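You operate a simulated robot arm through the tools that you are given. There is no shell and no other tool. Be economical: measure what you need, move in short steps, check, and stop when the job is done.

You are at the controls of a simulated two-armed robot. One attempt, no reset.

TASK
Wipe up the spill on the top of the purple-edged table with the grey cloth there and put it back.

Only the result counts: the job must be done as asked and must still hold three seconds after the hand-in. Knocking over, shifting, dropping, spilling or breaking anything else fails it. Flat cloth is picked up by pressing the open fingertips on it (5 to 10 N) and closing them slowly along it; thin cloth reads only 2 to 8 mm in the jaws.

THE ROBOT
Two 6-joint arms with two-finger parallel grippers on one trunk, on a base that drives. Base frame: it is fixed to the floor where the robot stands at the start and does not move with it; the origin is under the middle of the robot, x ahead of it, y to its left, z up; the surface under the hand at the start is at about z = 0.74. Units: m, rad, N and s.
The left shoulder is at the start at [-0.102, 0.177, 0.758], the right one opposite. With the tool pointing down near the work surface each hand reaches from about 0.1 to 0.7 m from the robot's upright axis, wherever it stands, measured 20 degrees to its own side. Payload 1.57 kg a hand.
The TCP of each hand is the grasp point between the finger pads, 0.03 m short of the fingertips. In the tool frame z runs along the fingers and y along their closing line. Largest opening 0.08 m; finger width 0.017, thickness 0.012; the body of the gripper, 0.04 by 0.082 m, starts 0.08 m behind the TCP.
Orientation is that of the tool frame in the base frame, as a unit quaternion [x, y, z, w]. With the fingers straight down and closing along the base's y, the tool's x points along the base's -x, its y along +y and its z along -z.

THE INTERFACE
- The arms move only by the tool arm_command. It takes "left_rows", "right_rows" or both (then of equal length, played together; a hand with none holds still); each is a list of rows, each a list of 6 numbers: the shift along the base's x, y, z in units of 200 mm (1.0 is 200 mm), then the turn, a rotation vector about the base's x, y, z in units of 120 degrees (1.0 is 120 degrees). In form: [[tx, ty, tz, rx, ry, rz], ...]. A call has 1 to 20 rows; each row is the pose to reach, as a shift and turn from the pose commanded when the call began. "left_hand" and "right_hand" are, for a hand that has rows, the finger opening in m, from 0 to 0.08, set as the call begins (left out, the last holds). A call with a number of a shift or a turn outside -1 to 1 is refused whole. A row lasts 0.2 s, in which the tool goes at most 0.05 m and 0.15 rad; a call with a longer step from one row to the next is refused whole, and so is a gripper value outside its range. Where a pose cannot be reached the arm comes as near as it can. A force on the tool above 40 N (or 10 N above the force at the start of the call, whichever is more), or a blocked arm, ends the call early, and 0.2 s more pass. Each finger travels about 0.072 m/s and halts on what it meets, pressing with about 41 N; the grip force reading is that of the motor and also rises with nothing between the fingers. The clock runs only during rows and for 0.2 s after the last one: add rows that repeat a pose to give the fingers time. It gives the time, the measured TCP pose, the force on the tool (base axes), the opening and the grip force at its end, in the units of the frame above (readings bear some noise), with the torque about the TCP (base axes, N m) and any sound that the robot's microphone picked up.
- Cameras (640 x 400 px; columns grow to the right, rows downward): "scene" is now at [0.0234, -0.0295, 1.4659]; the picture's right is [-0.44, -0.90, 0.00], its down [-0.76, 0.37, -0.53] and it looks along [0.48, -0.23, -0.85] (base axes); focal length 258 px, centre (320, 200). "left" rides on the left gripper at [0.072, 0.007, -0.122] in its tool frame; the picture's right is [-0.09, 1.00, 0.00], its down [-0.84, -0.08, -0.54] and it looks along [-0.54, -0.05, 0.84] (tool axes); focal length 238 px, centre (320, 200). "right" rides on the right gripper at [0.072, -0.007, -0.122] in its tool frame; the picture's right is [0.09, 1.00, 0.00], its down [-0.84, 0.08, -0.54] and it looks along [-0.54, 0.05, 0.84] (tool axes); focal length 238 px, centre (320, 200). There is no depth. A picture from a camera that has moved, and an enlarged one, comes with that camera's place and axes in the base frame and with its lens.
- get_image(camera): a new picture of that camera. The clock stands still meanwhile.
- move_column(by): slides the trunk up (or, below 0, down) by that many m; the arms and the scene camera ride with it, the base frame stays. It gives what a move gives, with no picture.
- roll_base(legs): drives the robot by 1 to 6 legs, each [ahead, left, turn to the left] in m, m and rad, along the robot's own axes; the way and the turn of a leg run together, so that a leg with both is an arc; at most 1.5 m and 3.142 rad a leg. The arms and the cameras ride along, it lands a little off, and it stops where it bumps. It gives what a move gives.
- head_to(pan, tilt): turns the head with the scene camera to pan (to the left, within 2.496 rad either way) and tilt (down, from -0.506 to 1.204), counted from straight ahead of the robot. It gives what a move gives.
- inspect(camera, box): a new picture of the part [left, top, right, bottom] of that camera's present view, enlarged. The clock stands still meanwhile.
- sign_off(): hands the job in; it is judged then, once.

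Go step by step. Nothing tells you exact positions but the pictures and the camera data: compare them with the known pose of the tool, close in by small moves and look again before you grip or let go. The budget is 120 turns and 100 pictures, counting those below and the enlarged ones. Unless the task says otherwise, let go and move clear before handing in, and close with one line.

The tools are called after ">>>" as name(argument=value, ...) on one line, values as JSON. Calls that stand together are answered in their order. arm_command: Moves the arms, as the interface text tells. Its arguments: {"type":"object","properties":{"left_rows":{"type":"array"},"left_hand":{"type":"number"},"right_rows":{"type":"array"},"right_hand":{"type":"number"}},"required":[]} The other tools are called the same way: move_column (by) slides the trunk up or down; roll_base (legs) drives the base; head_to (pan, tilt) turns the head that bears the scene camera; get_image (camera) takes a picture; inspect (camera, box) takes an enlarged picture of a part of a camera's view; sign_off () hands the job in.

At the start:

```text
t: 0.0
left_eef_pos: [0.5718, -0.0288, 0.9351]
left_orientation: [0.0, 1.0, 0.0, 0.0]
left_force: [-0.2, -0.3, -0.2]
left_moment: [-0.01, 0.01, 0.01]
left_width: 0.0801
left_grasp_force: 0.0
right_eef_pos: [0.2509, -0.3822, 0.9203]
right_orientation: [0.001, 1.0, 0.0, 0.0]
right_force: [0.7, -0.2, 0.3]
right_moment: [0.02, 0.0, 0.01]
right_width: 0.0797
right_grasp_force: 0.0
trunk travel left (down, up): [-0.2, 0.128]
robot x, y, heading: [0.001, -0.0016, -0.0]
head pan, tilt: [-0.45, 1.012]
```

scene: 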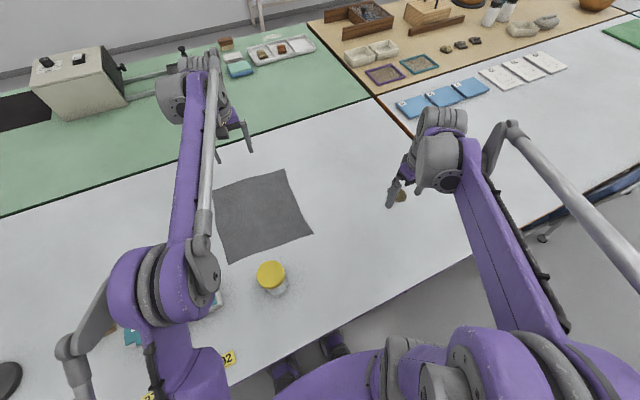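
right: 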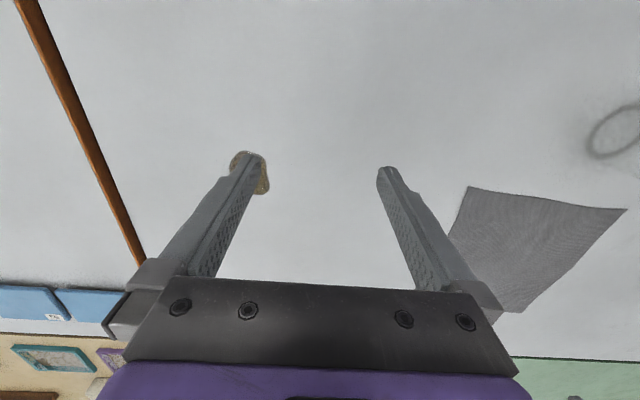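
left: 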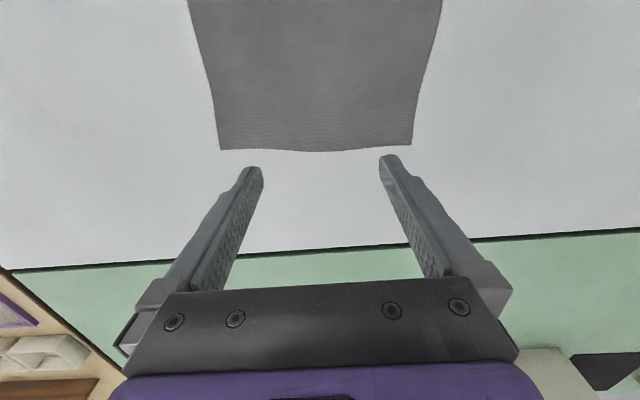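

I see a grey cloth on the white table in front and a small brown patch near the right hand. I'll look around to establish which table has the purple edge before touching anything.

>>> inspect(camera="scene", box=[180, 120, 500, 320])

>>> head_to(pan=0.6, tilt=0.8)

>>> get_image(camera="scene")

>>> head_to(pan=-1.2, tilt=0.8)

>>> get_image(camera="scene")

```text
2.00 times, centred on (340, 220) of scene
camera zoom: at [0.0234, -0.0295, 1.4659], right [-0.44, -0.9, 0.0], down [-0.76, 0.37, -0.53], along [0.48, -0.23, -0.85], focal length 516 px, centre (280, 160)
```

zoom: 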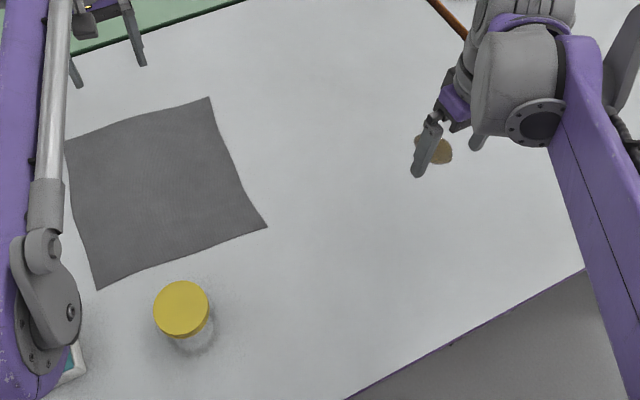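

```text
t: 1.3
left_eef_pos: [0.5717, -0.0288, 0.9356]
left_orientation: [0.0, 1.0, -0.001, 0.0]
left_force: [-1.1, 0.5, 0.2]
left_moment: [0.0, -0.02, 0.0]
left_width: 0.08
left_grasp_force: 0.2
right_eef_pos: [0.2511, -0.3806, 0.9212]
right_orientation: [0.0, 1.0, 0.001, 0.0]
right_force: [-0.1, 0.6, 0.3]
right_moment: [0.0, -0.02, 0.01]
right_width: 0.08
right_grasp_force: 0.1
trunk travel left (down, up): [-0.2, 0.128]
robot x, y, heading: [0.0006, -0.0016, 0.002]
head pan, tilt: [0.6, 0.799]
```

```text
95 pictures are left
camera scene: at [0.028, 0.046, 1.4819], right [0.56, -0.83, 0.0], down [-0.59, -0.4, -0.7], along [0.58, 0.39, -0.72], focal length 258 px, centre (320, 200)
```

scene: 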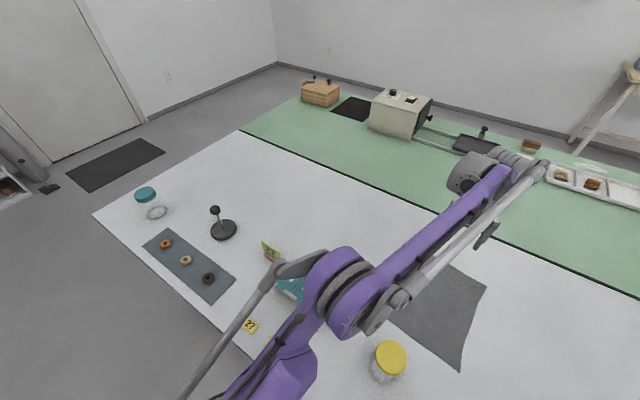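

```text
t: 3.1
left_eef_pos: [0.5723, -0.0296, 0.936]
left_orientation: [0.0, 1.0, 0.001, 0.0]
left_force: [0.0, 0.3, 0.5]
left_moment: [0.02, -0.01, 0.0]
left_width: 0.08
left_grasp_force: 0.0
right_eef_pos: [0.2523, -0.3806, 0.9216]
right_orientation: [0.0, 1.0, 0.001, 0.001]
right_force: [0.4, -0.1, -0.2]
right_moment: [-0.01, 0.01, -0.02]
right_width: 0.0803
right_grasp_force: 0.0
trunk travel left (down, up): [-0.2, 0.128]
robot x, y, heading: [-0.0019, 0.0042, 0.001]
head pan, tilt: [-1.201, 0.799]
```

```text
94 pictures are left
camera scene: at [-0.0094, -0.0747, 1.482], right [-0.93, -0.36, 0.0], down [-0.26, 0.67, -0.7], along [0.25, -0.65, -0.72], focal length 258 px, centre (320, 200)
```

scene: 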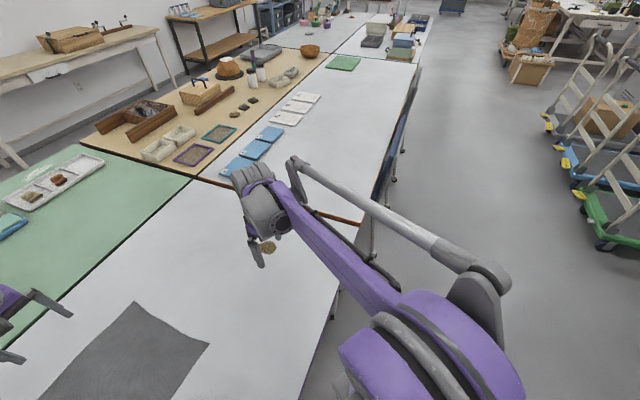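

The front white table has the thin purple edge. The cloth is about 27 cm square, centred near (0.48, -0.03), and the spill is at about (0.333, -0.474); the yellow-lid jar stands at about (0.23, 0.0). I plan to grip the cloth flat with both hands at opposite edges, slide it over the spill, and slide it back. First I bring the hands over.

>>> arm_command(left_rows=[[-0.15, 0.15, 0, 0, 0, 0], [-0.3, 0.3, -0.1, 0, 0, 0], [-0.45, 0.45, -0.25, 0, 0, 0], [-0.45, 0.45, -0.4, 0, 0, 0]], right_rows=[[0.15, 0.15, 0, 0, 0, 0], [0.3, 0.3, 0, 0, 0, 0], [0.45, 0.45, 0, 0, 0, 0], [0.6, 0.6, 0, 0, 0, 0]], left_hand=0.04, right_hand=0.04)

>>> arm_command(right_rows=[[0.12, 0.17, 0, 0, 0, 0], [0.24, 0.34, -0.1, 0, 0, 0], [0.36, 0.51, -0.2, 0, 0, 0], [0.51, 0.68, -0.35, 0, 0, 0]])

>>> head_to(pan=-0.45, tilt=1.012)

>>> get_image(camera="scene")

>>> get_image(camera="right")

>>> get_image(camera="left")

```text
refused: row 3 steps farther than a row can; nothing moved
```

```text
refused: row 4 steps farther than a row can; nothing moved
```

```text
t: 4.2
left_eef_pos: [0.5712, -0.0292, 0.9363]
left_orientation: [-0.001, 1.0, -0.001, 0.0]
left_force: [0.3, 0.6, -0.2]
left_moment: [-0.02, 0.0, 0.01]
left_width: 0.0801
left_grasp_force: 0.0
right_eef_pos: [0.2517, -0.3809, 0.9205]
right_orientation: [0.0, 1.0, 0.0, 0.0]
right_force: [0.4, 0.3, 1.6]
right_moment: [0.01, 0.02, -0.01]
right_width: 0.0799
right_grasp_force: 0.2
trunk travel left (down, up): [-0.2, 0.128]
robot x, y, heading: [-0.0009, 0.0009, 0.003]
head pan, tilt: [-0.45, 1.012]
```

```text
93 pictures are left
camera scene: at [0.0234, -0.0295, 1.466], right [-0.44, -0.9, 0.0], down [-0.76, 0.37, -0.53], along [0.48, -0.23, -0.85], focal length 258 px, centre (320, 200)
```

scene: 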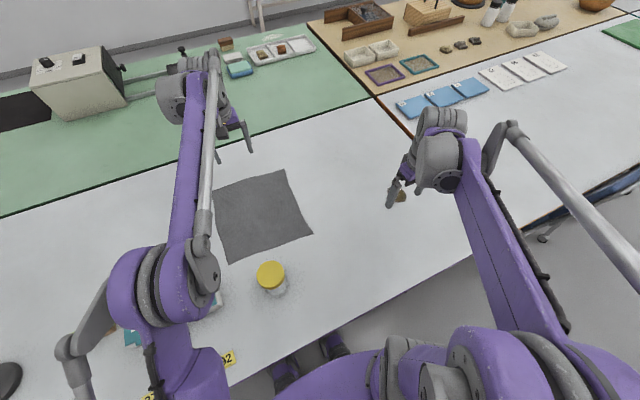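

```text
92 pictures are left
camera right: at [0.1786, -0.3884, 1.0431], right [-0.09, 1.0, 0.0], down [0.84, 0.08, 0.54], along [0.54, 0.05, -0.84], focal length 238 px, centre (320, 200)
```

right: 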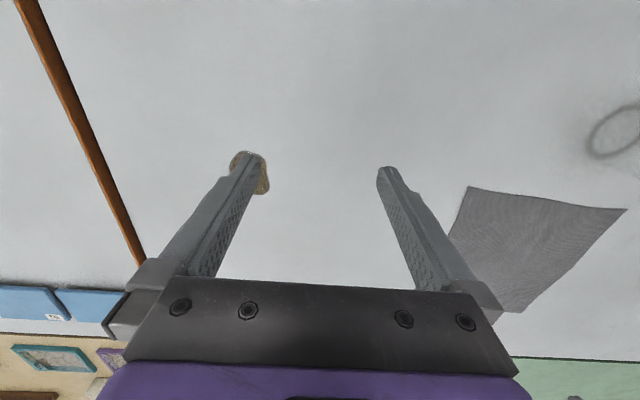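

```text
91 pictures are left
camera left: at [0.5014, -0.0225, 1.0578], right [0.09, 1.0, 0.0], down [0.84, -0.08, 0.54], along [0.54, -0.05, -0.84], focal length 238 px, centre (320, 200)
```

left: 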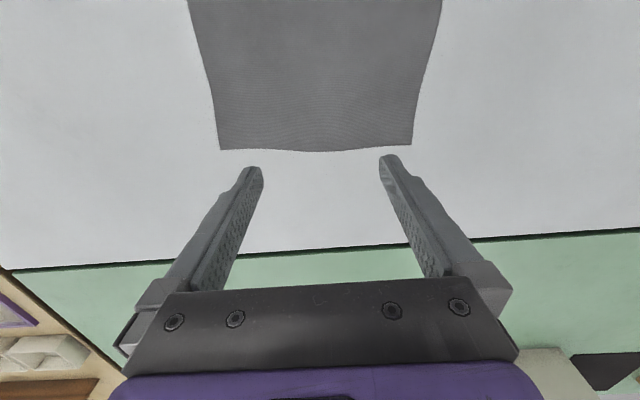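

The step was a little too long and nothing moved; I repeat it with smaller steps.

>>> arm_command(left_rows=[[-0.12, 0.12, 0, 0, 0, 0], [-0.24, 0.24, -0.1, 0, 0, 0], [-0.36, 0.36, -0.2, 0, 0, 0], [-0.45, 0.45, -0.35, 0, 0, 0]], right_rows=[[0.14, 0.16, 0, 0, 0, 0], [0.28, 0.32, 0, 0, 0, 0], [0.42, 0.48, 0, 0, 0, 0], [0.56, 0.64, 0, 0, 0, 0]], left_hand=0.04, right_hand=0.04)

>>> arm_command(right_rows=[[0.14, 0.16, -0.08, 0, 0, 0], [0.28, 0.32, -0.16, 0, 0, 0], [0.42, 0.48, -0.24, 0, 0, 0], [0.56, 0.64, -0.32, 0, 0, 0]])

>>> get_image(camera="scene")

>>> get_image(camera="right")

>>> get_image(camera="left")

```text
t: 5.2
left_eef_pos: [0.4816, 0.0593, 0.864]
left_orientation: [-0.001, 1.0, 0.0, 0.0]
left_force: [-0.3, -0.1, 0.5]
left_moment: [0.03, -0.01, -0.03]
left_width: 0.0398
left_grasp_force: 0.0
right_eef_pos: [0.3629, -0.2532, 0.92]
right_orientation: [0.0, 1.0, -0.001, 0.0]
right_force: [-0.5, -0.1, -0.5]
right_moment: [0.0, 0.0, 0.0]
right_width: 0.04
right_grasp_force: 0.1
trunk travel left (down, up): [-0.2, 0.128]
robot x, y, heading: [0.0008, 0.0006, 0.004]
head pan, tilt: [-0.45, 1.012]
```

```text
t: 6.2
left_eef_pos: [0.4817, 0.0585, 0.8652]
left_orientation: [0.0, 1.0, 0.0, 0.0]
left_force: [0.5, -0.6, 0.1]
left_moment: [0.01, -0.01, 0.01]
left_width: 0.0401
left_grasp_force: 0.1
right_eef_pos: [0.4777, -0.1252, 0.8564]
right_orientation: [0.0, 1.0, 0.0, 0.0]
right_force: [-0.7, 1.0, 0.2]
right_moment: [-0.03, 0.02, 0.0]
right_width: 0.0405
right_grasp_force: 0.0
trunk travel left (down, up): [-0.2, 0.128]
robot x, y, heading: [0.0018, -0.0007, 0.003]
head pan, tilt: [-0.45, 1.012]
```

```text
90 pictures are left
camera scene: at [0.0245, -0.029, 1.466], right [-0.44, -0.9, 0.0], down [-0.76, 0.37, -0.53], along [0.48, -0.23, -0.85], focal length 258 px, centre (320, 200)
```

scene: 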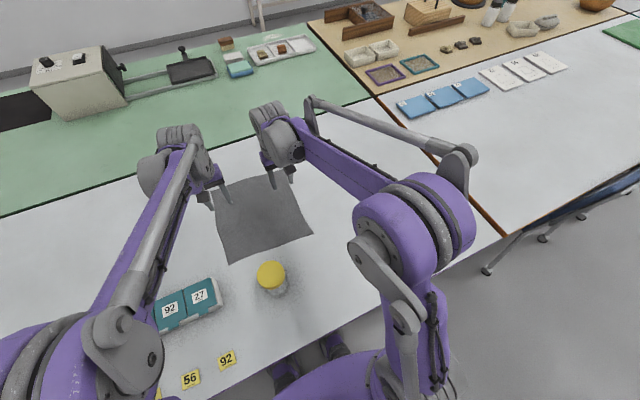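

```text
89 pictures are left
camera right: at [0.4054, -0.1319, 0.9795], right [-0.09, 1.0, 0.0], down [0.84, 0.08, 0.54], along [0.54, 0.05, -0.84], focal length 238 px, centre (320, 200)
```

right: 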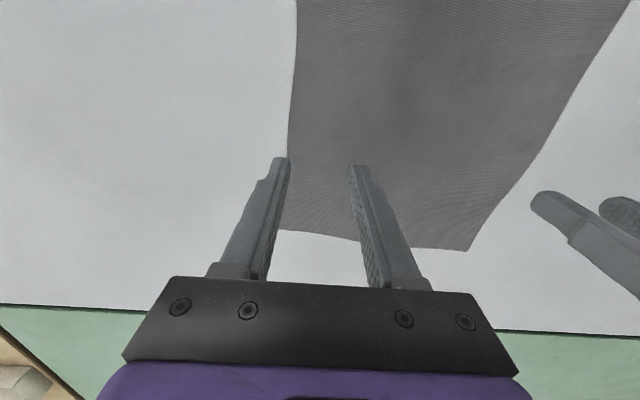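

```text
88 pictures are left
camera left: at [0.4116, 0.0652, 0.9874], right [0.09, 1.0, 0.0], down [0.84, -0.08, 0.54], along [0.54, -0.05, -0.84], focal length 238 px, centre (320, 200)
```

left: 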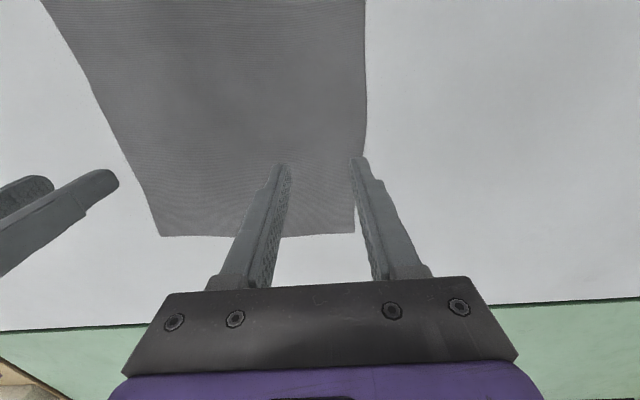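

The edges lie at y about -0.16 and +0.10 near x 0.48. I shift each hand slightly inward and lower to just above the cloth.

>>> arm_command(left_rows=[[0, -0.05, -0.1, 0, 0, 0], [0, -0.05, -0.25, 0, 0, 0], [0, -0.05, -0.4, 0, 0, 0], [0, -0.05, -0.44, 0, 0, 0]], right_rows=[[0, 0.07, -0.1, 0, 0, 0], [0, 0.07, -0.25, 0, 0, 0], [0, 0.07, -0.38, 0, 0, 0], [0, 0.07, -0.4, 0, 0, 0]])

>>> arm_command(right_rows=[[0, 0, -0.01, 0, 0, 0], [0, 0, -0.02, 0, 0, 0], [0, 0, -0.03, 0, 0, 0]], left_rows=[[0, 0, -0.01, 0, 0, 0], [0, 0, -0.02, 0, 0, 0], [0, 0, -0.03, 0, 0, 0]])

>>> get_image(camera="right")

```text
t: 7.2
left_eef_pos: [0.4816, 0.0501, 0.7793]
left_orientation: [0.001, 1.0, 0.0, 0.0]
left_force: [-0.4, -0.1, 0.1]
left_moment: [0.0, -0.02, 0.0]
left_width: 0.04
left_grasp_force: 0.0
right_eef_pos: [0.4768, -0.1114, 0.7786]
right_orientation: [0.0, 1.0, 0.0, 0.0]
right_force: [0.4, -0.1, 0.1]
right_moment: [-0.02, 0.01, 0.01]
right_width: 0.0401
right_grasp_force: 0.1
trunk travel left (down, up): [-0.2, 0.128]
robot x, y, heading: [-0.0038, 0.0008, 0.0]
head pan, tilt: [-0.45, 1.012]
```

```text
t: 8.0
left_eef_pos: [0.4821, 0.0494, 0.7718]
left_orientation: [0.0, 1.0, 0.0, -0.001]
left_force: [-0.2, -0.1, 0.6]
left_moment: [0.0, 0.0, -0.01]
left_width: 0.0402
left_grasp_force: 0.1
right_eef_pos: [0.4747, -0.1122, 0.7717]
right_orientation: [-0.001, 1.0, 0.0, 0.0]
right_force: [0.2, 0.0, 5.3]
right_moment: [0.01, -0.02, -0.03]
right_width: 0.0399
right_grasp_force: 0.0
trunk travel left (down, up): [-0.2, 0.128]
robot x, y, heading: [-0.0002, 0.0011, -0.004]
head pan, tilt: [-0.45, 1.012]
```

```text
87 pictures are left
camera right: at [0.4029, -0.1181, 0.8935], right [-0.09, 1.0, 0.0], down [0.84, 0.08, 0.54], along [0.54, 0.05, -0.84], focal length 238 px, centre (320, 200)
```

right: 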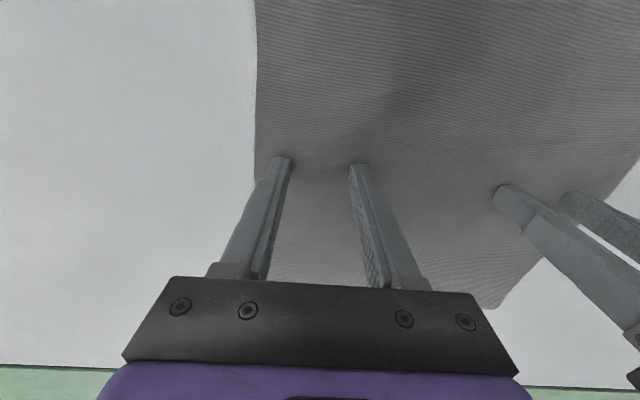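

The right fingertips press at about 5 N; the left ones are just touching. I press the left a bit and start closing both slowly.

>>> arm_command(left_rows=[[0, 0, -0.007, 0, 0, 0], [0, 0, -0.007, 0, 0, 0]], right_rows=[[0, 0, -0.003, 0, 0, 0], [0, 0, -0.003, 0, 0, 0]])

>>> arm_command(right_rows=[[0, 0, 0, 0, 0, 0]], right_hand=0.032)

>>> arm_command(right_rows=[[0, 0, 0, 0, 0, 0]], right_hand=0.024)

>>> get_image(camera="right")

```text
t: 8.6
left_eef_pos: [0.4816, 0.051, 0.7712]
left_orientation: [0.0, 1.0, 0.0, 0.001]
left_force: [1.1, -0.6, 4.9]
left_moment: [0.02, -0.02, 0.01]
left_width: 0.0399
left_grasp_force: 0.1
right_eef_pos: [0.4753, -0.1122, 0.7711]
right_orientation: [0.0, 1.0, -0.001, 0.001]
right_force: [5.1, -1.0, 26.5]
right_moment: [0.0, -0.11, 0.03]
right_width: 0.0402
right_grasp_force: 0.0
trunk travel left (down, up): [-0.2, 0.128]
robot x, y, heading: [-0.0002, 0.003, 0.001]
head pan, tilt: [-0.45, 1.012]
```

```text
t: 9.0
left_eef_pos: [0.4798, 0.0502, 0.7703]
left_orientation: [0.0, 1.0, 0.0, 0.001]
left_force: [-0.5, -2.1, 4.7]
left_moment: [-0.05, 0.02, 0.01]
left_width: 0.0393
left_grasp_force: 0.1
right_eef_pos: [0.4734, -0.1096, 0.7715]
right_orientation: [0.0, 1.0, 0.0, 0.001]
right_force: [0.3, 3.9, 31.0]
right_moment: [0.0, 0.03, 0.0]
right_width: 0.0294
right_grasp_force: 0.1
trunk travel left (down, up): [-0.2, 0.128]
robot x, y, heading: [0.0004, -0.0028, -0.001]
head pan, tilt: [-0.45, 1.012]
```

```text
t: 9.4
left_eef_pos: [0.4811, 0.0516, 0.7714]
left_orientation: [0.0, 1.0, 0.001, 0.001]
left_force: [-0.3, -1.9, 1.1]
left_moment: [-0.05, -0.01, 0.03]
left_width: 0.0397
left_grasp_force: 0.0
right_eef_pos: [0.4734, -0.1107, 0.7717]
right_orientation: [0.0, 1.0, 0.0, 0.001]
right_force: [-1.9, 1.9, 32.7]
right_moment: [0.08, 0.02, 0.0]
right_width: 0.0203
right_grasp_force: 0.0
trunk travel left (down, up): [-0.2, 0.128]
robot x, y, heading: [-0.0026, -0.0005, -0.007]
head pan, tilt: [-0.45, 1.012]
```

```text
86 pictures are left
camera right: at [0.4012, -0.118, 0.8933], right [-0.09, 1.0, 0.0], down [0.84, 0.08, 0.54], along [0.54, 0.05, -0.84], focal length 238 px, centre (320, 200)
```

right: 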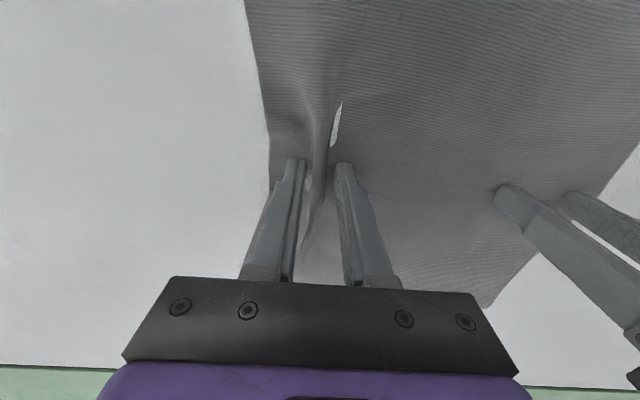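

A fold is forming between the right fingers, but the press is too hard. I ease off slightly and continue closing.

>>> arm_command(right_rows=[[0, 0, 0.0035, 0, 0, 0]], right_hand=0.016)

>>> arm_command(right_rows=[[0, 0, 0, 0, 0, 0]], right_hand=0.008)

>>> arm_command(right_rows=[[0, 0, 0, 0, 0, 0], [0, 0, 0, 0, 0, 0]], right_hand=0.0)

>>> get_image(camera="right")

>>> get_image(camera="left")

```text
t: 9.8
left_eef_pos: [0.4816, 0.0508, 0.771]
left_orientation: [0.0, 1.0, 0.0, 0.001]
left_force: [-1.8, -1.7, 7.5]
left_moment: [-0.03, 0.07, 0.02]
left_width: 0.0396
left_grasp_force: 0.0
right_eef_pos: [0.4748, -0.1112, 0.7704]
right_orientation: [0.0, 1.0, 0.0, 0.001]
right_force: [-0.1, 3.4, 17.5]
right_moment: [0.03, -0.01, 0.0]
right_width: 0.0159
right_grasp_force: 0.1
trunk travel left (down, up): [-0.2, 0.128]
robot x, y, heading: [-0.0021, -0.001, 0.003]
head pan, tilt: [-0.45, 1.012]
```

```text
t: 10.2
left_eef_pos: [0.481, 0.0508, 0.7712]
left_orientation: [-0.001, 1.0, 0.001, 0.001]
left_force: [-2.9, -1.1, 11.4]
left_moment: [-0.02, 0.08, 0.04]
left_width: 0.0392
left_grasp_force: 0.0
right_eef_pos: [0.4754, -0.1107, 0.7715]
right_orientation: [0.0, 1.0, 0.0, 0.002]
right_force: [0.2, 2.3, 10.6]
right_moment: [0.03, -0.01, -0.02]
right_width: 0.0085
right_grasp_force: 0.3
trunk travel left (down, up): [-0.2, 0.128]
robot x, y, heading: [-0.0027, 0.0007, 0.005]
head pan, tilt: [-0.45, 1.012]
```

```text
t: 10.8
left_eef_pos: [0.4819, 0.0519, 0.7715]
left_orientation: [0.0, 1.0, 0.0, 0.001]
left_force: [-2.3, -0.9, 15.9]
left_moment: [-0.02, 0.1, -0.04]
left_width: 0.0394
left_grasp_force: 0.1
right_eef_pos: [0.4739, -0.1112, 0.772]
right_orientation: [0.0, 1.0, 0.0, 0.001]
right_force: [0.2, 0.3, 4.0]
right_moment: [0.05, 0.0, 0.0]
right_width: 0.0055
right_grasp_force: 25.1
trunk travel left (down, up): [-0.2, 0.128]
robot x, y, heading: [0.0011, -0.0015, -0.003]
head pan, tilt: [-0.45, 1.012]
```

```text
85 pictures are left
camera right: at [0.4015, -0.1181, 0.8935], right [-0.09, 1.0, 0.0], down [0.84, 0.08, 0.54], along [0.54, 0.05, -0.84], focal length 238 px, centre (320, 200)
```

right: 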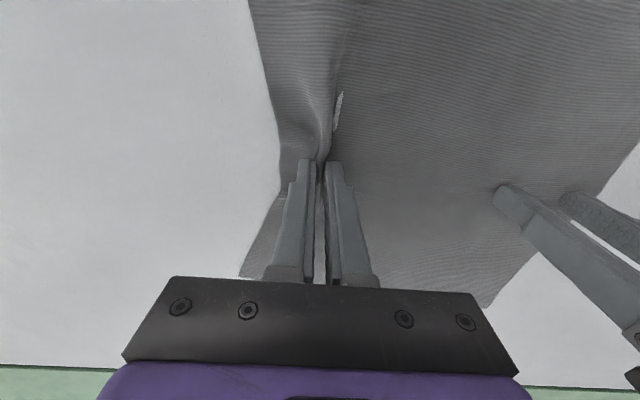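

```text
84 pictures are left
camera left: at [0.4102, 0.0574, 0.8932], right [0.09, 1.0, 0.0], down [0.84, -0.08, 0.54], along [0.54, -0.05, -0.84], focal length 238 px, centre (320, 200)
```

left: 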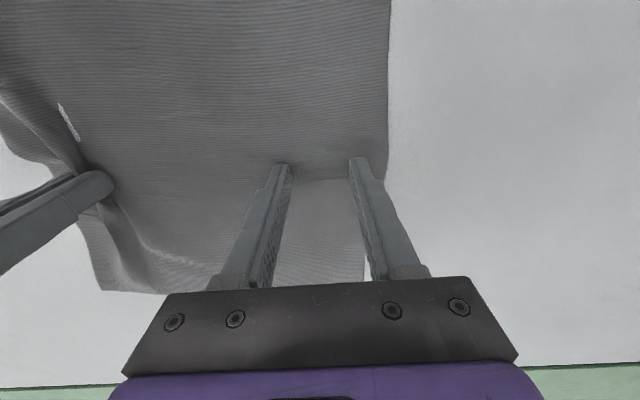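

The right hand holds the cloth (5.5 mm). Now the left hand closes the same way.

>>> arm_command(left_rows=[[0, 0, 0.001, 0, 0, 0]], left_hand=0.032)

>>> arm_command(left_rows=[[0, 0, 0, 0, 0, 0]], left_hand=0.024)

>>> arm_command(left_rows=[[0, 0, 0, 0, 0, 0]], left_hand=0.016)

>>> arm_command(left_rows=[[0, 0, 0, 0, 0, 0]], left_hand=0.008)

>>> arm_command(left_rows=[[0, 0, 0, 0, 0, 0], [0, 0, 0, 0, 0, 0]], left_hand=0.0)

>>> get_image(camera="left")

>>> get_image(camera="scene")

```text
t: 11.2
left_eef_pos: [0.4821, 0.0499, 0.77]
left_orientation: [0.0, 1.0, 0.001, 0.001]
left_force: [-0.2, -0.7, 16.8]
left_moment: [0.0, 0.03, 0.02]
left_width: 0.0326
left_grasp_force: 0.4
right_eef_pos: [0.4753, -0.1104, 0.7709]
right_orientation: [0.0, 1.0, 0.0, 0.001]
right_force: [0.4, 2.3, 2.4]
right_moment: [0.06, 0.01, -0.01]
right_width: 0.0054
right_grasp_force: 25.9
trunk travel left (down, up): [-0.2, 0.128]
robot x, y, heading: [-0.0003, -0.0006, 0.0]
head pan, tilt: [-0.45, 1.012]
```

```text
t: 11.6
left_eef_pos: [0.4815, 0.0512, 0.7715]
left_orientation: [-0.001, 1.0, 0.0, 0.001]
left_force: [0.4, -2.8, 19.0]
left_moment: [-0.01, 0.0, 0.01]
left_width: 0.0224
left_grasp_force: 0.1
right_eef_pos: [0.4742, -0.1109, 0.7705]
right_orientation: [0.001, 1.0, 0.0, 0.001]
right_force: [0.1, 1.6, 1.6]
right_moment: [0.08, -0.01, 0.01]
right_width: 0.0053
right_grasp_force: 25.5
trunk travel left (down, up): [-0.2, 0.128]
robot x, y, heading: [0.0045, -0.0012, -0.001]
head pan, tilt: [-0.45, 1.012]
```

```text
t: 12.0
left_eef_pos: [0.4813, 0.0498, 0.7724]
left_orientation: [0.0, 1.0, 0.0, 0.001]
left_force: [0.5, -3.5, 20.5]
left_moment: [-0.04, 0.02, -0.02]
left_width: 0.017
left_grasp_force: 0.9
right_eef_pos: [0.4752, -0.1117, 0.7713]
right_orientation: [0.0, 1.0, 0.0, 0.001]
right_force: [-0.1, 4.2, 0.5]
right_moment: [0.11, 0.0, -0.02]
right_width: 0.0053
right_grasp_force: 25.6
trunk travel left (down, up): [-0.2, 0.128]
robot x, y, heading: [0.0, 0.0022, 0.001]
head pan, tilt: [-0.45, 1.012]
```

```text
t: 12.4
left_eef_pos: [0.4819, 0.0503, 0.7719]
left_orientation: [0.001, 1.0, 0.0, 0.001]
left_force: [-0.9, -3.8, 21.7]
left_moment: [-0.06, 0.03, -0.01]
left_width: 0.0078
left_grasp_force: 0.1
right_eef_pos: [0.4743, -0.111, 0.7716]
right_orientation: [0.0, 1.0, 0.0, 0.001]
right_force: [0.1, 2.8, 2.3]
right_moment: [0.07, 0.02, 0.04]
right_width: 0.0052
right_grasp_force: 25.3
trunk travel left (down, up): [-0.2, 0.128]
robot x, y, heading: [0.0027, 0.0025, -0.002]
head pan, tilt: [-0.45, 1.012]
```

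```text
t: 13.0
left_eef_pos: [0.4812, 0.0507, 0.7734]
left_orientation: [0.0, 1.0, 0.0, 0.002]
left_force: [0.7, -3.4, 21.3]
left_moment: [-0.07, 0.04, 0.02]
left_width: 0.002
left_grasp_force: 23.5
right_eef_pos: [0.4739, -0.1101, 0.7703]
right_orientation: [0.0, 1.0, 0.0, 0.0]
right_force: [0.3, 3.4, 1.2]
right_moment: [0.12, -0.04, 0.01]
right_width: 0.0056
right_grasp_force: 26.4
trunk travel left (down, up): [-0.2, 0.128]
robot x, y, heading: [0.0005, -0.0001, 0.004]
head pan, tilt: [-0.45, 1.012]
```

```text
83 pictures are left
camera left: at [0.4104, 0.0567, 0.8932], right [0.09, 1.0, 0.0], down [0.84, -0.08, 0.54], along [0.54, -0.05, -0.84], focal length 238 px, centre (320, 200)
```

left: 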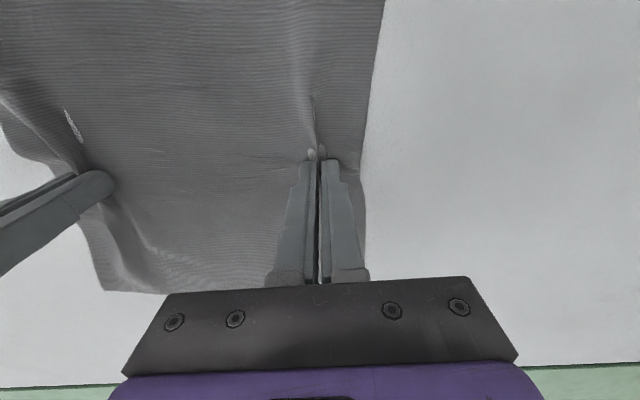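

```text
82 pictures are left
camera scene: at [0.0217, -0.0296, 1.466], right [-0.44, -0.9, 0.0], down [-0.76, 0.37, -0.53], along [0.48, -0.23, -0.85], focal length 258 px, centre (320, 200)
```

scene: 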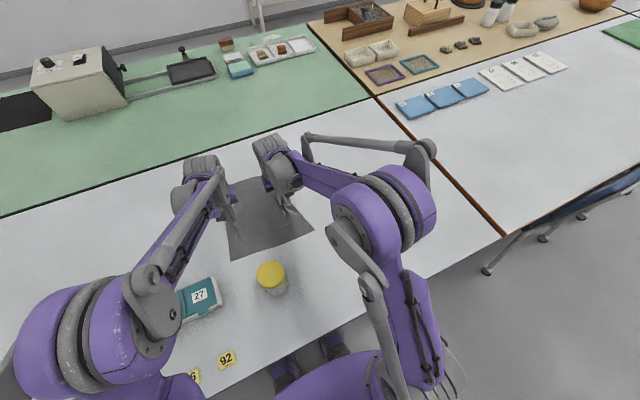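

Both hands read thin cloth in the jaws. I raise both by 2 mm and drag toward -y a little to test the grips.

>>> arm_command(left_rows=[[0, 0, 0.01, 0, 0, 0], [0, -0.05, 0.01, 0, 0, 0], [0, -0.1, 0.01, 0, 0, 0], [0, -0.15, 0.01, 0, 0, 0], [0, -0.2, 0.01, 0, 0, 0]], right_rows=[[0, 0, 0.01, 0, 0, 0], [0, -0.05, 0.01, 0, 0, 0], [0, -0.1, 0.01, 0, 0, 0], [0, -0.15, 0.01, 0, 0, 0], [0, -0.2, 0.01, 0, 0, 0]])

>>> get_image(camera="left")

>>> get_image(camera="right")

```text
t: 14.2
left_eef_pos: [0.4827, 0.0105, 0.7722]
left_orientation: [0.001, 1.0, 0.0, 0.0]
left_force: [-1.0, -4.3, -0.1]
left_moment: [-0.1, -0.01, -0.04]
left_width: 0.0017
left_grasp_force: 23.1
right_eef_pos: [0.4758, -0.1521, 0.7729]
right_orientation: [0.0, 1.0, 0.0, 0.0]
right_force: [0.0, 4.1, 1.5]
right_moment: [0.12, 0.01, -0.01]
right_width: 0.005
right_grasp_force: 25.8
trunk travel left (down, up): [-0.2, 0.128]
robot x, y, heading: [0.0006, -0.0019, 0.0]
head pan, tilt: [-0.45, 1.012]
```

```text
81 pictures are left
camera left: at [0.4111, 0.0166, 0.894], right [0.09, 1.0, 0.0], down [0.84, -0.08, 0.54], along [0.54, -0.05, -0.84], focal length 238 px, centre (320, 200)
```

left: 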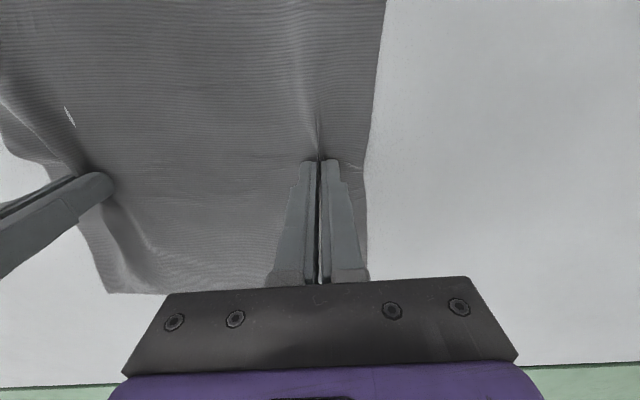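

```text
80 pictures are left
camera right: at [0.4034, -0.1586, 0.8951], right [-0.09, 1.0, 0.0], down [0.84, 0.08, 0.54], along [0.54, 0.05, -0.84], focal length 238 px, centre (320, 200)
```

right: 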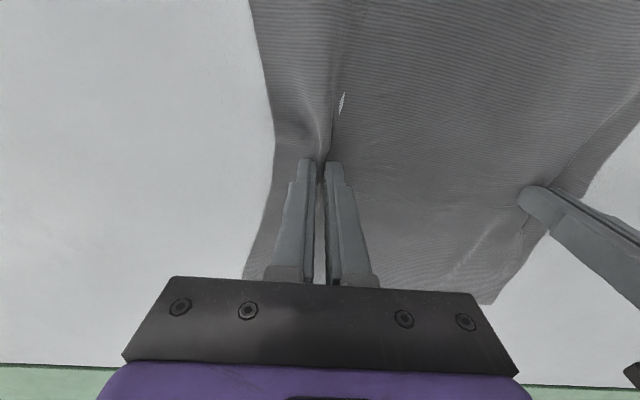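

The cloth follows both hands under light tension. I go on in -y first (to clear the jar), then in -x to line up with the spill.

>>> arm_command(left_rows=[[0, -0.15, 0, 0, 0, 0], [0, -0.3, 0, 0, 0, 0], [0, -0.45, 0, 0, 0, 0], [0, -0.6, 0, 0, 0, 0], [-0.14, -0.7, 0, 0, 0, 0], [-0.28, -0.77, 0, 0, 0, 0], [-0.42, -0.84, 0, 0, 0, 0], [-0.56, -0.84, 0, 0, 0, 0], [-0.7, -0.84, 0, 0, 0, 0]], right_rows=[[0, -0.15, 0, 0, 0, 0], [0, -0.3, 0, 0, 0, 0], [0, -0.45, 0, 0, 0, 0], [0, -0.6, 0, 0, 0, 0], [-0.14, -0.7, 0, 0, 0, 0], [-0.28, -0.77, 0, 0, 0, 0], [-0.42, -0.84, 0, 0, 0, 0], [-0.56, -0.84, 0, 0, 0, 0], [-0.7, -0.84, 0, 0, 0, 0]])

>>> get_image(camera="scene")

>>> get_image(camera="right")

```text
t: 16.2
left_eef_pos: [0.3418, -0.1557, 0.7726]
left_orientation: [0.001, 1.0, 0.0, 0.001]
left_force: [-0.6, -10.7, 0.8]
left_moment: [-0.32, 0.01, 0.01]
left_width: 0.0015
left_grasp_force: 24.4
right_eef_pos: [0.3346, -0.3195, 0.7735]
right_orientation: [0.0, 1.0, 0.0, 0.0]
right_force: [0.0, 10.7, 0.4]
right_moment: [0.28, -0.01, 0.03]
right_width: 0.0017
right_grasp_force: 23.7
trunk travel left (down, up): [-0.2, 0.128]
robot x, y, heading: [-0.0025, -0.0004, -0.003]
head pan, tilt: [-0.45, 1.012]
```

```text
79 pictures are left
camera scene: at [0.022, -0.0293, 1.466], right [-0.44, -0.9, 0.0], down [-0.76, 0.37, -0.53], along [0.48, -0.23, -0.85], focal length 258 px, centre (320, 200)
```

scene: 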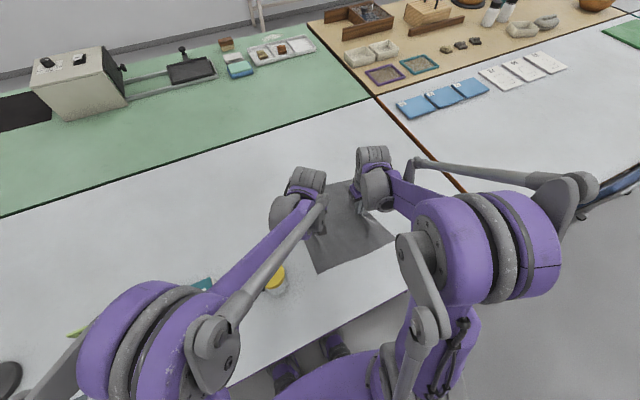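

```text
78 pictures are left
camera right: at [0.2624, -0.3264, 0.896], right [-0.09, 1.0, 0.0], down [0.84, 0.08, 0.54], along [0.54, 0.05, -0.84], focal length 238 px, centre (320, 200)
```

right: 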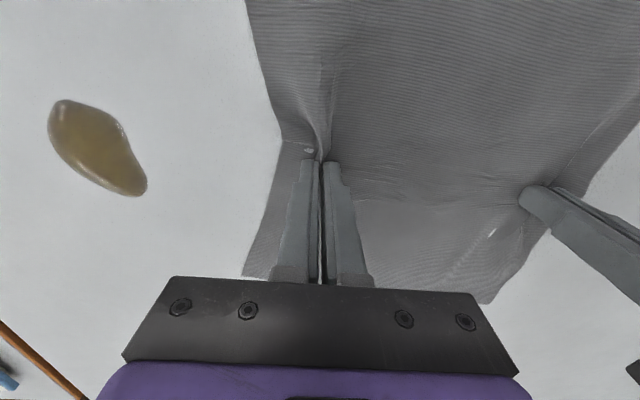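

The spill is clear at about (0.338, -0.472), 6 by 5 cm, just ahead of the leading edge. I ease the tension by 3 mm, lower slightly and pull the cloth over the spill.

>>> arm_command(left_rows=[[0, -0.02, 0, 0, 0, 0], [0, -0.1, 0, 0, 0, 0], [0, -0.2, 0, 0, 0, 0], [0, -0.3, 0, 0, 0, 0], [0, -0.4, 0, 0, 0, 0], [0, -0.5, 0, 0, 0, 0], [0, -0.6, 0, 0, 0, 0]], right_rows=[[0, 0, -0.006, 0, 0, 0], [0, -0.08, -0.006, 0, 0, 0], [0, -0.18, -0.006, 0, 0, 0], [0, -0.28, -0.006, 0, 0, 0], [0, -0.38, -0.006, 0, 0, 0], [0, -0.48, -0.006, 0, 0, 0], [0, -0.58, -0.006, 0, 0, 0]])

>>> get_image(camera="right")

>>> get_image(camera="left")

```text
t: 17.8
left_eef_pos: [0.3426, -0.2762, 0.7716]
left_orientation: [0.0, 1.0, 0.0, 0.0]
left_force: [-0.2, -0.3, 0.1]
left_moment: [-0.02, 0.01, 0.0]
left_width: 0.0016
left_grasp_force: 23.7
right_eef_pos: [0.3353, -0.4348, 0.771]
right_orientation: [0.0, 1.0, 0.0, -0.001]
right_force: [1.0, 3.1, 15.6]
right_moment: [0.07, -0.04, 0.01]
right_width: 0.0016
right_grasp_force: 23.6
trunk travel left (down, up): [-0.2, 0.128]
robot x, y, heading: [0.0004, 0.0022, -0.003]
head pan, tilt: [-0.45, 1.012]
```

```text
77 pictures are left
camera right: at [0.2619, -0.4421, 0.8935], right [-0.09, 1.0, 0.0], down [0.84, 0.08, 0.54], along [0.54, 0.05, -0.84], focal length 238 px, centre (320, 200)
```

right: 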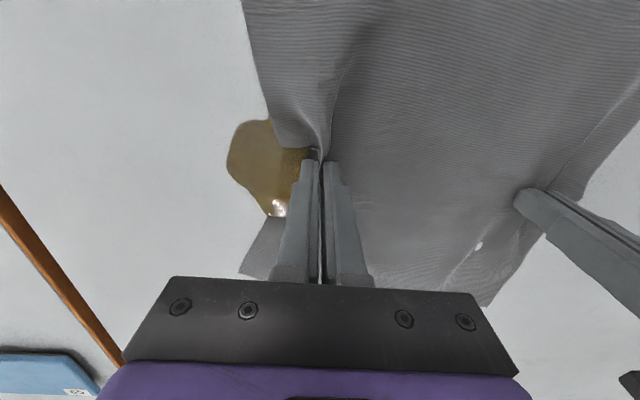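

```text
76 pictures are left
camera left: at [0.2709, -0.2703, 0.8946], right [0.09, 1.0, 0.0], down [0.84, -0.08, 0.54], along [0.54, -0.05, -0.84], focal length 238 px, centre (320, 200)
```

left: 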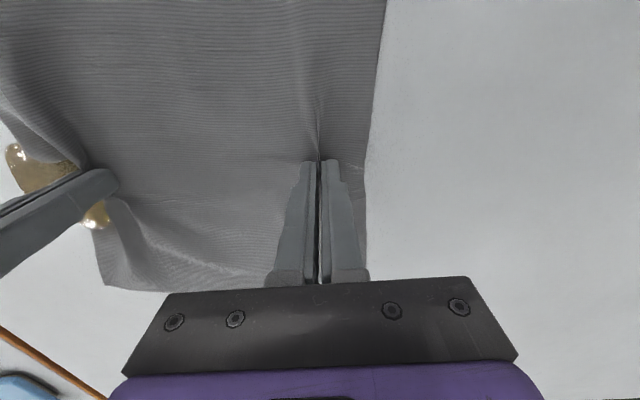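

The leading edge is entering the spill; the cloth is moving nicely. I keep going so the flat part of the cloth covers the whole spill.

>>> arm_command(left_rows=[[0, -0.09, 0, 0, 0, 0], [0, -0.18, 0, 0, 0, 0], [0, -0.27, 0, 0, 0, 0], [0, -0.36, 0, 0, 0, 0], [0, -0.45, 0, 0, 0, 0], [0, -0.54, 0, 0, 0, 0]], right_rows=[[0, -0.09, 0.001, 0, 0, 0], [0, -0.18, 0.001, 0, 0, 0], [0, -0.27, 0.001, 0, 0, 0], [0, -0.36, 0.001, 0, 0, 0], [0, -0.45, 0.001, 0, 0, 0], [0, -0.54, 0.001, 0, 0, 0]])

>>> get_image(camera="right")

>>> get_image(camera="scene")

```text
t: 19.2
left_eef_pos: [0.343, -0.3855, 0.7741]
left_orientation: [0.0, 1.0, 0.001, 0.0]
left_force: [-0.9, -1.1, -0.1]
left_moment: [-0.07, -0.03, 0.01]
left_width: 0.0018
left_grasp_force: 23.6
right_eef_pos: [0.3351, -0.5451, 0.7733]
right_orientation: [-0.001, 1.0, -0.001, 0.0]
right_force: [0.1, 1.2, 0.3]
right_moment: [0.04, 0.02, 0.01]
right_width: 0.0016
right_grasp_force: 23.7
trunk travel left (down, up): [-0.2, 0.128]
robot x, y, heading: [0.0006, -0.0005, -0.003]
head pan, tilt: [-0.45, 1.012]
```

```text
75 pictures are left
camera right: at [0.2621, -0.5513, 0.895], right [-0.09, 1.0, 0.0], down [0.84, 0.08, 0.54], along [0.54, 0.05, -0.84], focal length 238 px, centre (320, 200)
```

right: 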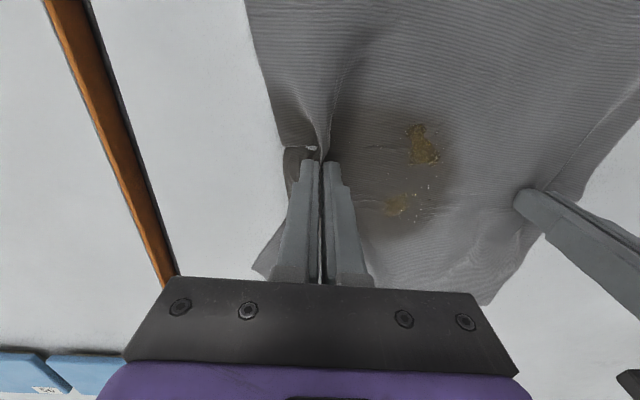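

```text
74 pictures are left
camera scene: at [0.0235, -0.0302, 1.4659], right [-0.44, -0.9, 0.0], down [-0.76, 0.37, -0.53], along [0.48, -0.23, -0.85], focal length 258 px, centre (320, 200)
```

scene: 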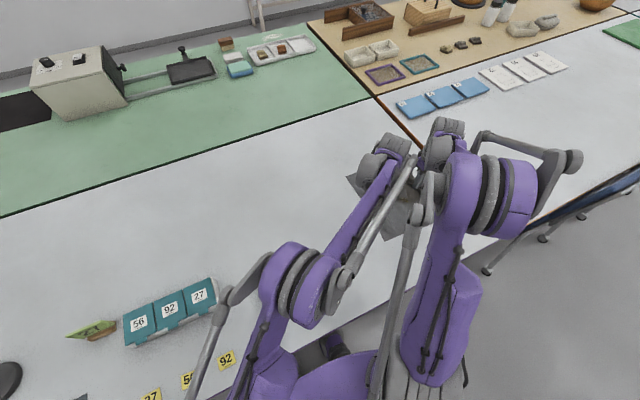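

The cloth lies over the spill, with bits still showing through. I make wiping strokes back and forth with the right fingertips pressing lightly, offset in x, then look.

>>> arm_command(left_rows=[[0, 0.1, 0, 0, 0, 0], [0, 0.2, 0, 0, 0, 0], [0, 0.3, 0, 0, 0, 0], [0, 0.4, 0, 0, 0, 0], [0, 0.5, 0, 0, 0, 0], [-0.1, 0.5, 0, 0, 0, 0], [-0.1, 0.4, 0, 0, 0, 0], [-0.1, 0.3, 0, 0, 0, 0], [-0.1, 0.2, 0, 0, 0, 0], [-0.1, 0.1, 0, 0, 0, 0], [0.1, 0.1, 0, 0, 0, 0], [0.1, 0.2, 0, 0, 0, 0], [0.1, 0.3, 0, 0, 0, 0], [0.1, 0.4, 0, 0, 0, 0], [0.1, 0.5, 0, 0, 0, 0], [0.1, 0.6, 0, 0, 0, 0], [0, 0.7, 0, 0, 0, 0]], right_rows=[[0, 0.1, -0.003, 0, 0, 0], [0, 0.2, -0.003, 0, 0, 0], [0, 0.3, -0.003, 0, 0, 0], [0, 0.4, -0.003, 0, 0, 0], [0, 0.5, -0.003, 0, 0, 0], [-0.1, 0.5, -0.003, 0, 0, 0], [-0.1, 0.4, -0.003, 0, 0, 0], [-0.1, 0.3, -0.003, 0, 0, 0], [-0.1, 0.2, -0.003, 0, 0, 0], [-0.1, 0.1, -0.003, 0, 0, 0], [0.1, 0.1, -0.003, 0, 0, 0], [0.1, 0.2, -0.003, 0, 0, 0], [0.1, 0.3, -0.003, 0, 0, 0], [0.1, 0.4, -0.003, 0, 0, 0], [0.1, 0.5, -0.003, 0, 0, 0], [0.1, 0.6, -0.003, 0, 0, 0], [0, 0.7, -0.003, 0, 0, 0]])

>>> get_image(camera="right")

>>> get_image(camera="scene")

```text
t: 22.8
left_eef_pos: [0.3426, -0.2435, 0.775]
left_orientation: [0.001, 1.0, 0.0, 0.001]
left_force: [0.1, -0.5, -0.7]
left_moment: [0.0, -0.03, 0.03]
left_width: 0.0016
left_grasp_force: 23.6
right_eef_pos: [0.3348, -0.3995, 0.7706]
right_orientation: [-0.001, 1.0, 0.0, 0.0]
right_force: [1.5, 2.0, 14.5]
right_moment: [0.05, -0.06, -0.01]
right_width: 0.0018
right_grasp_force: 24.1
trunk travel left (down, up): [-0.2, 0.128]
robot x, y, heading: [-0.0028, -0.0003, -0.002]
head pan, tilt: [-0.45, 1.012]
```

```text
73 pictures are left
camera right: at [0.2615, -0.4072, 0.8935], right [-0.09, 1.0, 0.0], down [0.84, 0.08, 0.54], along [0.54, 0.05, -0.84], focal length 238 px, centre (320, 200)
```

right: 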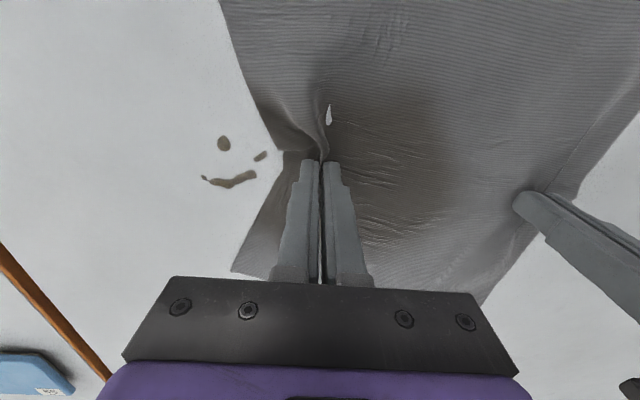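

```text
72 pictures are left
camera scene: at [0.0219, -0.028, 1.4658], right [-0.43, -0.9, 0.0], down [-0.76, 0.37, -0.53], along [0.48, -0.23, -0.85], focal length 258 px, centre (320, 200)
```

scene: 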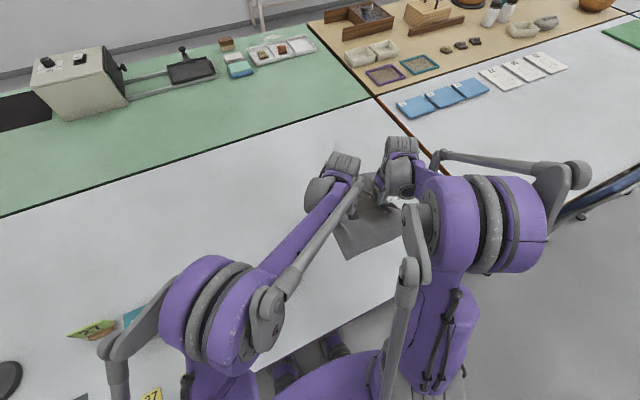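

Most is gone; small remnants lie at x≈0.321–0.328 and x≈0.349, between my finger tracks. I make strokes exactly along those lines.

>>> arm_command(left_rows=[[-0.06, -0.08, 0, 0, 0, 0], [-0.06, -0.18, 0, 0, 0, 0], [-0.06, -0.28, 0, 0, 0, 0], [-0.06, -0.38, 0, 0, 0, 0], [-0.06, -0.48, 0, 0, 0, 0], [-0.06, -0.56, 0, 0, 0, 0], [0.08, -0.56, 0, 0, 0, 0], [0.08, -0.48, 0, 0, 0, 0], [0.08, -0.38, 0, 0, 0, 0], [0.08, -0.28, 0, 0, 0, 0], [0.08, -0.18, 0, 0, 0, 0], [0.06, -0.28, 0, 0, 0, 0], [0.06, -0.38, 0, 0, 0, 0], [0.06, -0.48, 0, 0, 0, 0], [-0.04, -0.48, 0, 0, 0, 0], [-0.04, -0.38, 0, 0, 0, 0], [-0.04, -0.28, 0, 0, 0, 0], [-0.04, -0.18, 0, 0, 0, 0], [-0.04, -0.08, 0, 0, 0, 0], [0, 0, 0, 0, 0, 0]], right_rows=[[-0.06, -0.08, 0, 0, 0, 0], [-0.06, -0.18, -0.001, 0, 0, 0], [-0.06, -0.28, -0.001, 0, 0, 0], [-0.06, -0.38, -0.001, 0, 0, 0], [-0.06, -0.48, -0.001, 0, 0, 0], [-0.06, -0.56, -0.001, 0, 0, 0], [0.08, -0.56, -0.001, 0, 0, 0], [0.08, -0.48, -0.001, 0, 0, 0], [0.08, -0.38, -0.001, 0, 0, 0], [0.08, -0.28, -0.001, 0, 0, 0], [0.08, -0.18, -0.001, 0, 0, 0], [0.06, -0.28, -0.001, 0, 0, 0], [0.06, -0.38, -0.001, 0, 0, 0], [0.06, -0.48, -0.001, 0, 0, 0], [-0.04, -0.48, -0.001, 0, 0, 0], [-0.04, -0.38, -0.001, 0, 0, 0], [-0.04, -0.28, -0.001, 0, 0, 0], [-0.04, -0.18, -0.001, 0, 0, 0], [-0.04, -0.08, 0, 0, 0, 0], [0, 0, 0, 0, 0, 0]])

>>> get_image(camera="right")

```text
t: 27.0
left_eef_pos: [0.3406, -0.2455, 0.772]
left_orientation: [0.0, 1.0, 0.001, 0.0]
left_force: [-0.7, 0.2, 0.2]
left_moment: [0.01, 0.02, 0.04]
left_width: 0.0018
left_grasp_force: 23.5
right_eef_pos: [0.3353, -0.4034, 0.7712]
right_orientation: [0.0, 1.0, 0.0, 0.0]
right_force: [-2.9, -2.1, 11.1]
right_moment: [-0.05, 0.09, 0.02]
right_width: 0.002
right_grasp_force: 23.5
trunk travel left (down, up): [-0.2, 0.128]
robot x, y, heading: [0.0019, 0.0003, 0.001]
head pan, tilt: [-0.45, 1.012]
```

```text
71 pictures are left
camera right: at [0.2627, -0.4092, 0.8936], right [-0.09, 1.0, 0.0], down [0.84, 0.08, 0.54], along [0.54, 0.05, -0.84], focal length 238 px, centre (320, 200)
```

right: 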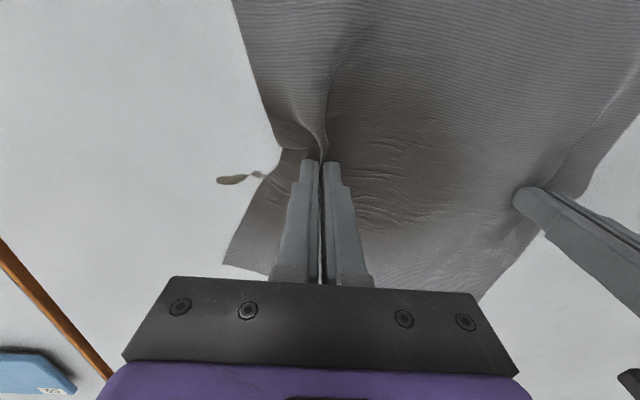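

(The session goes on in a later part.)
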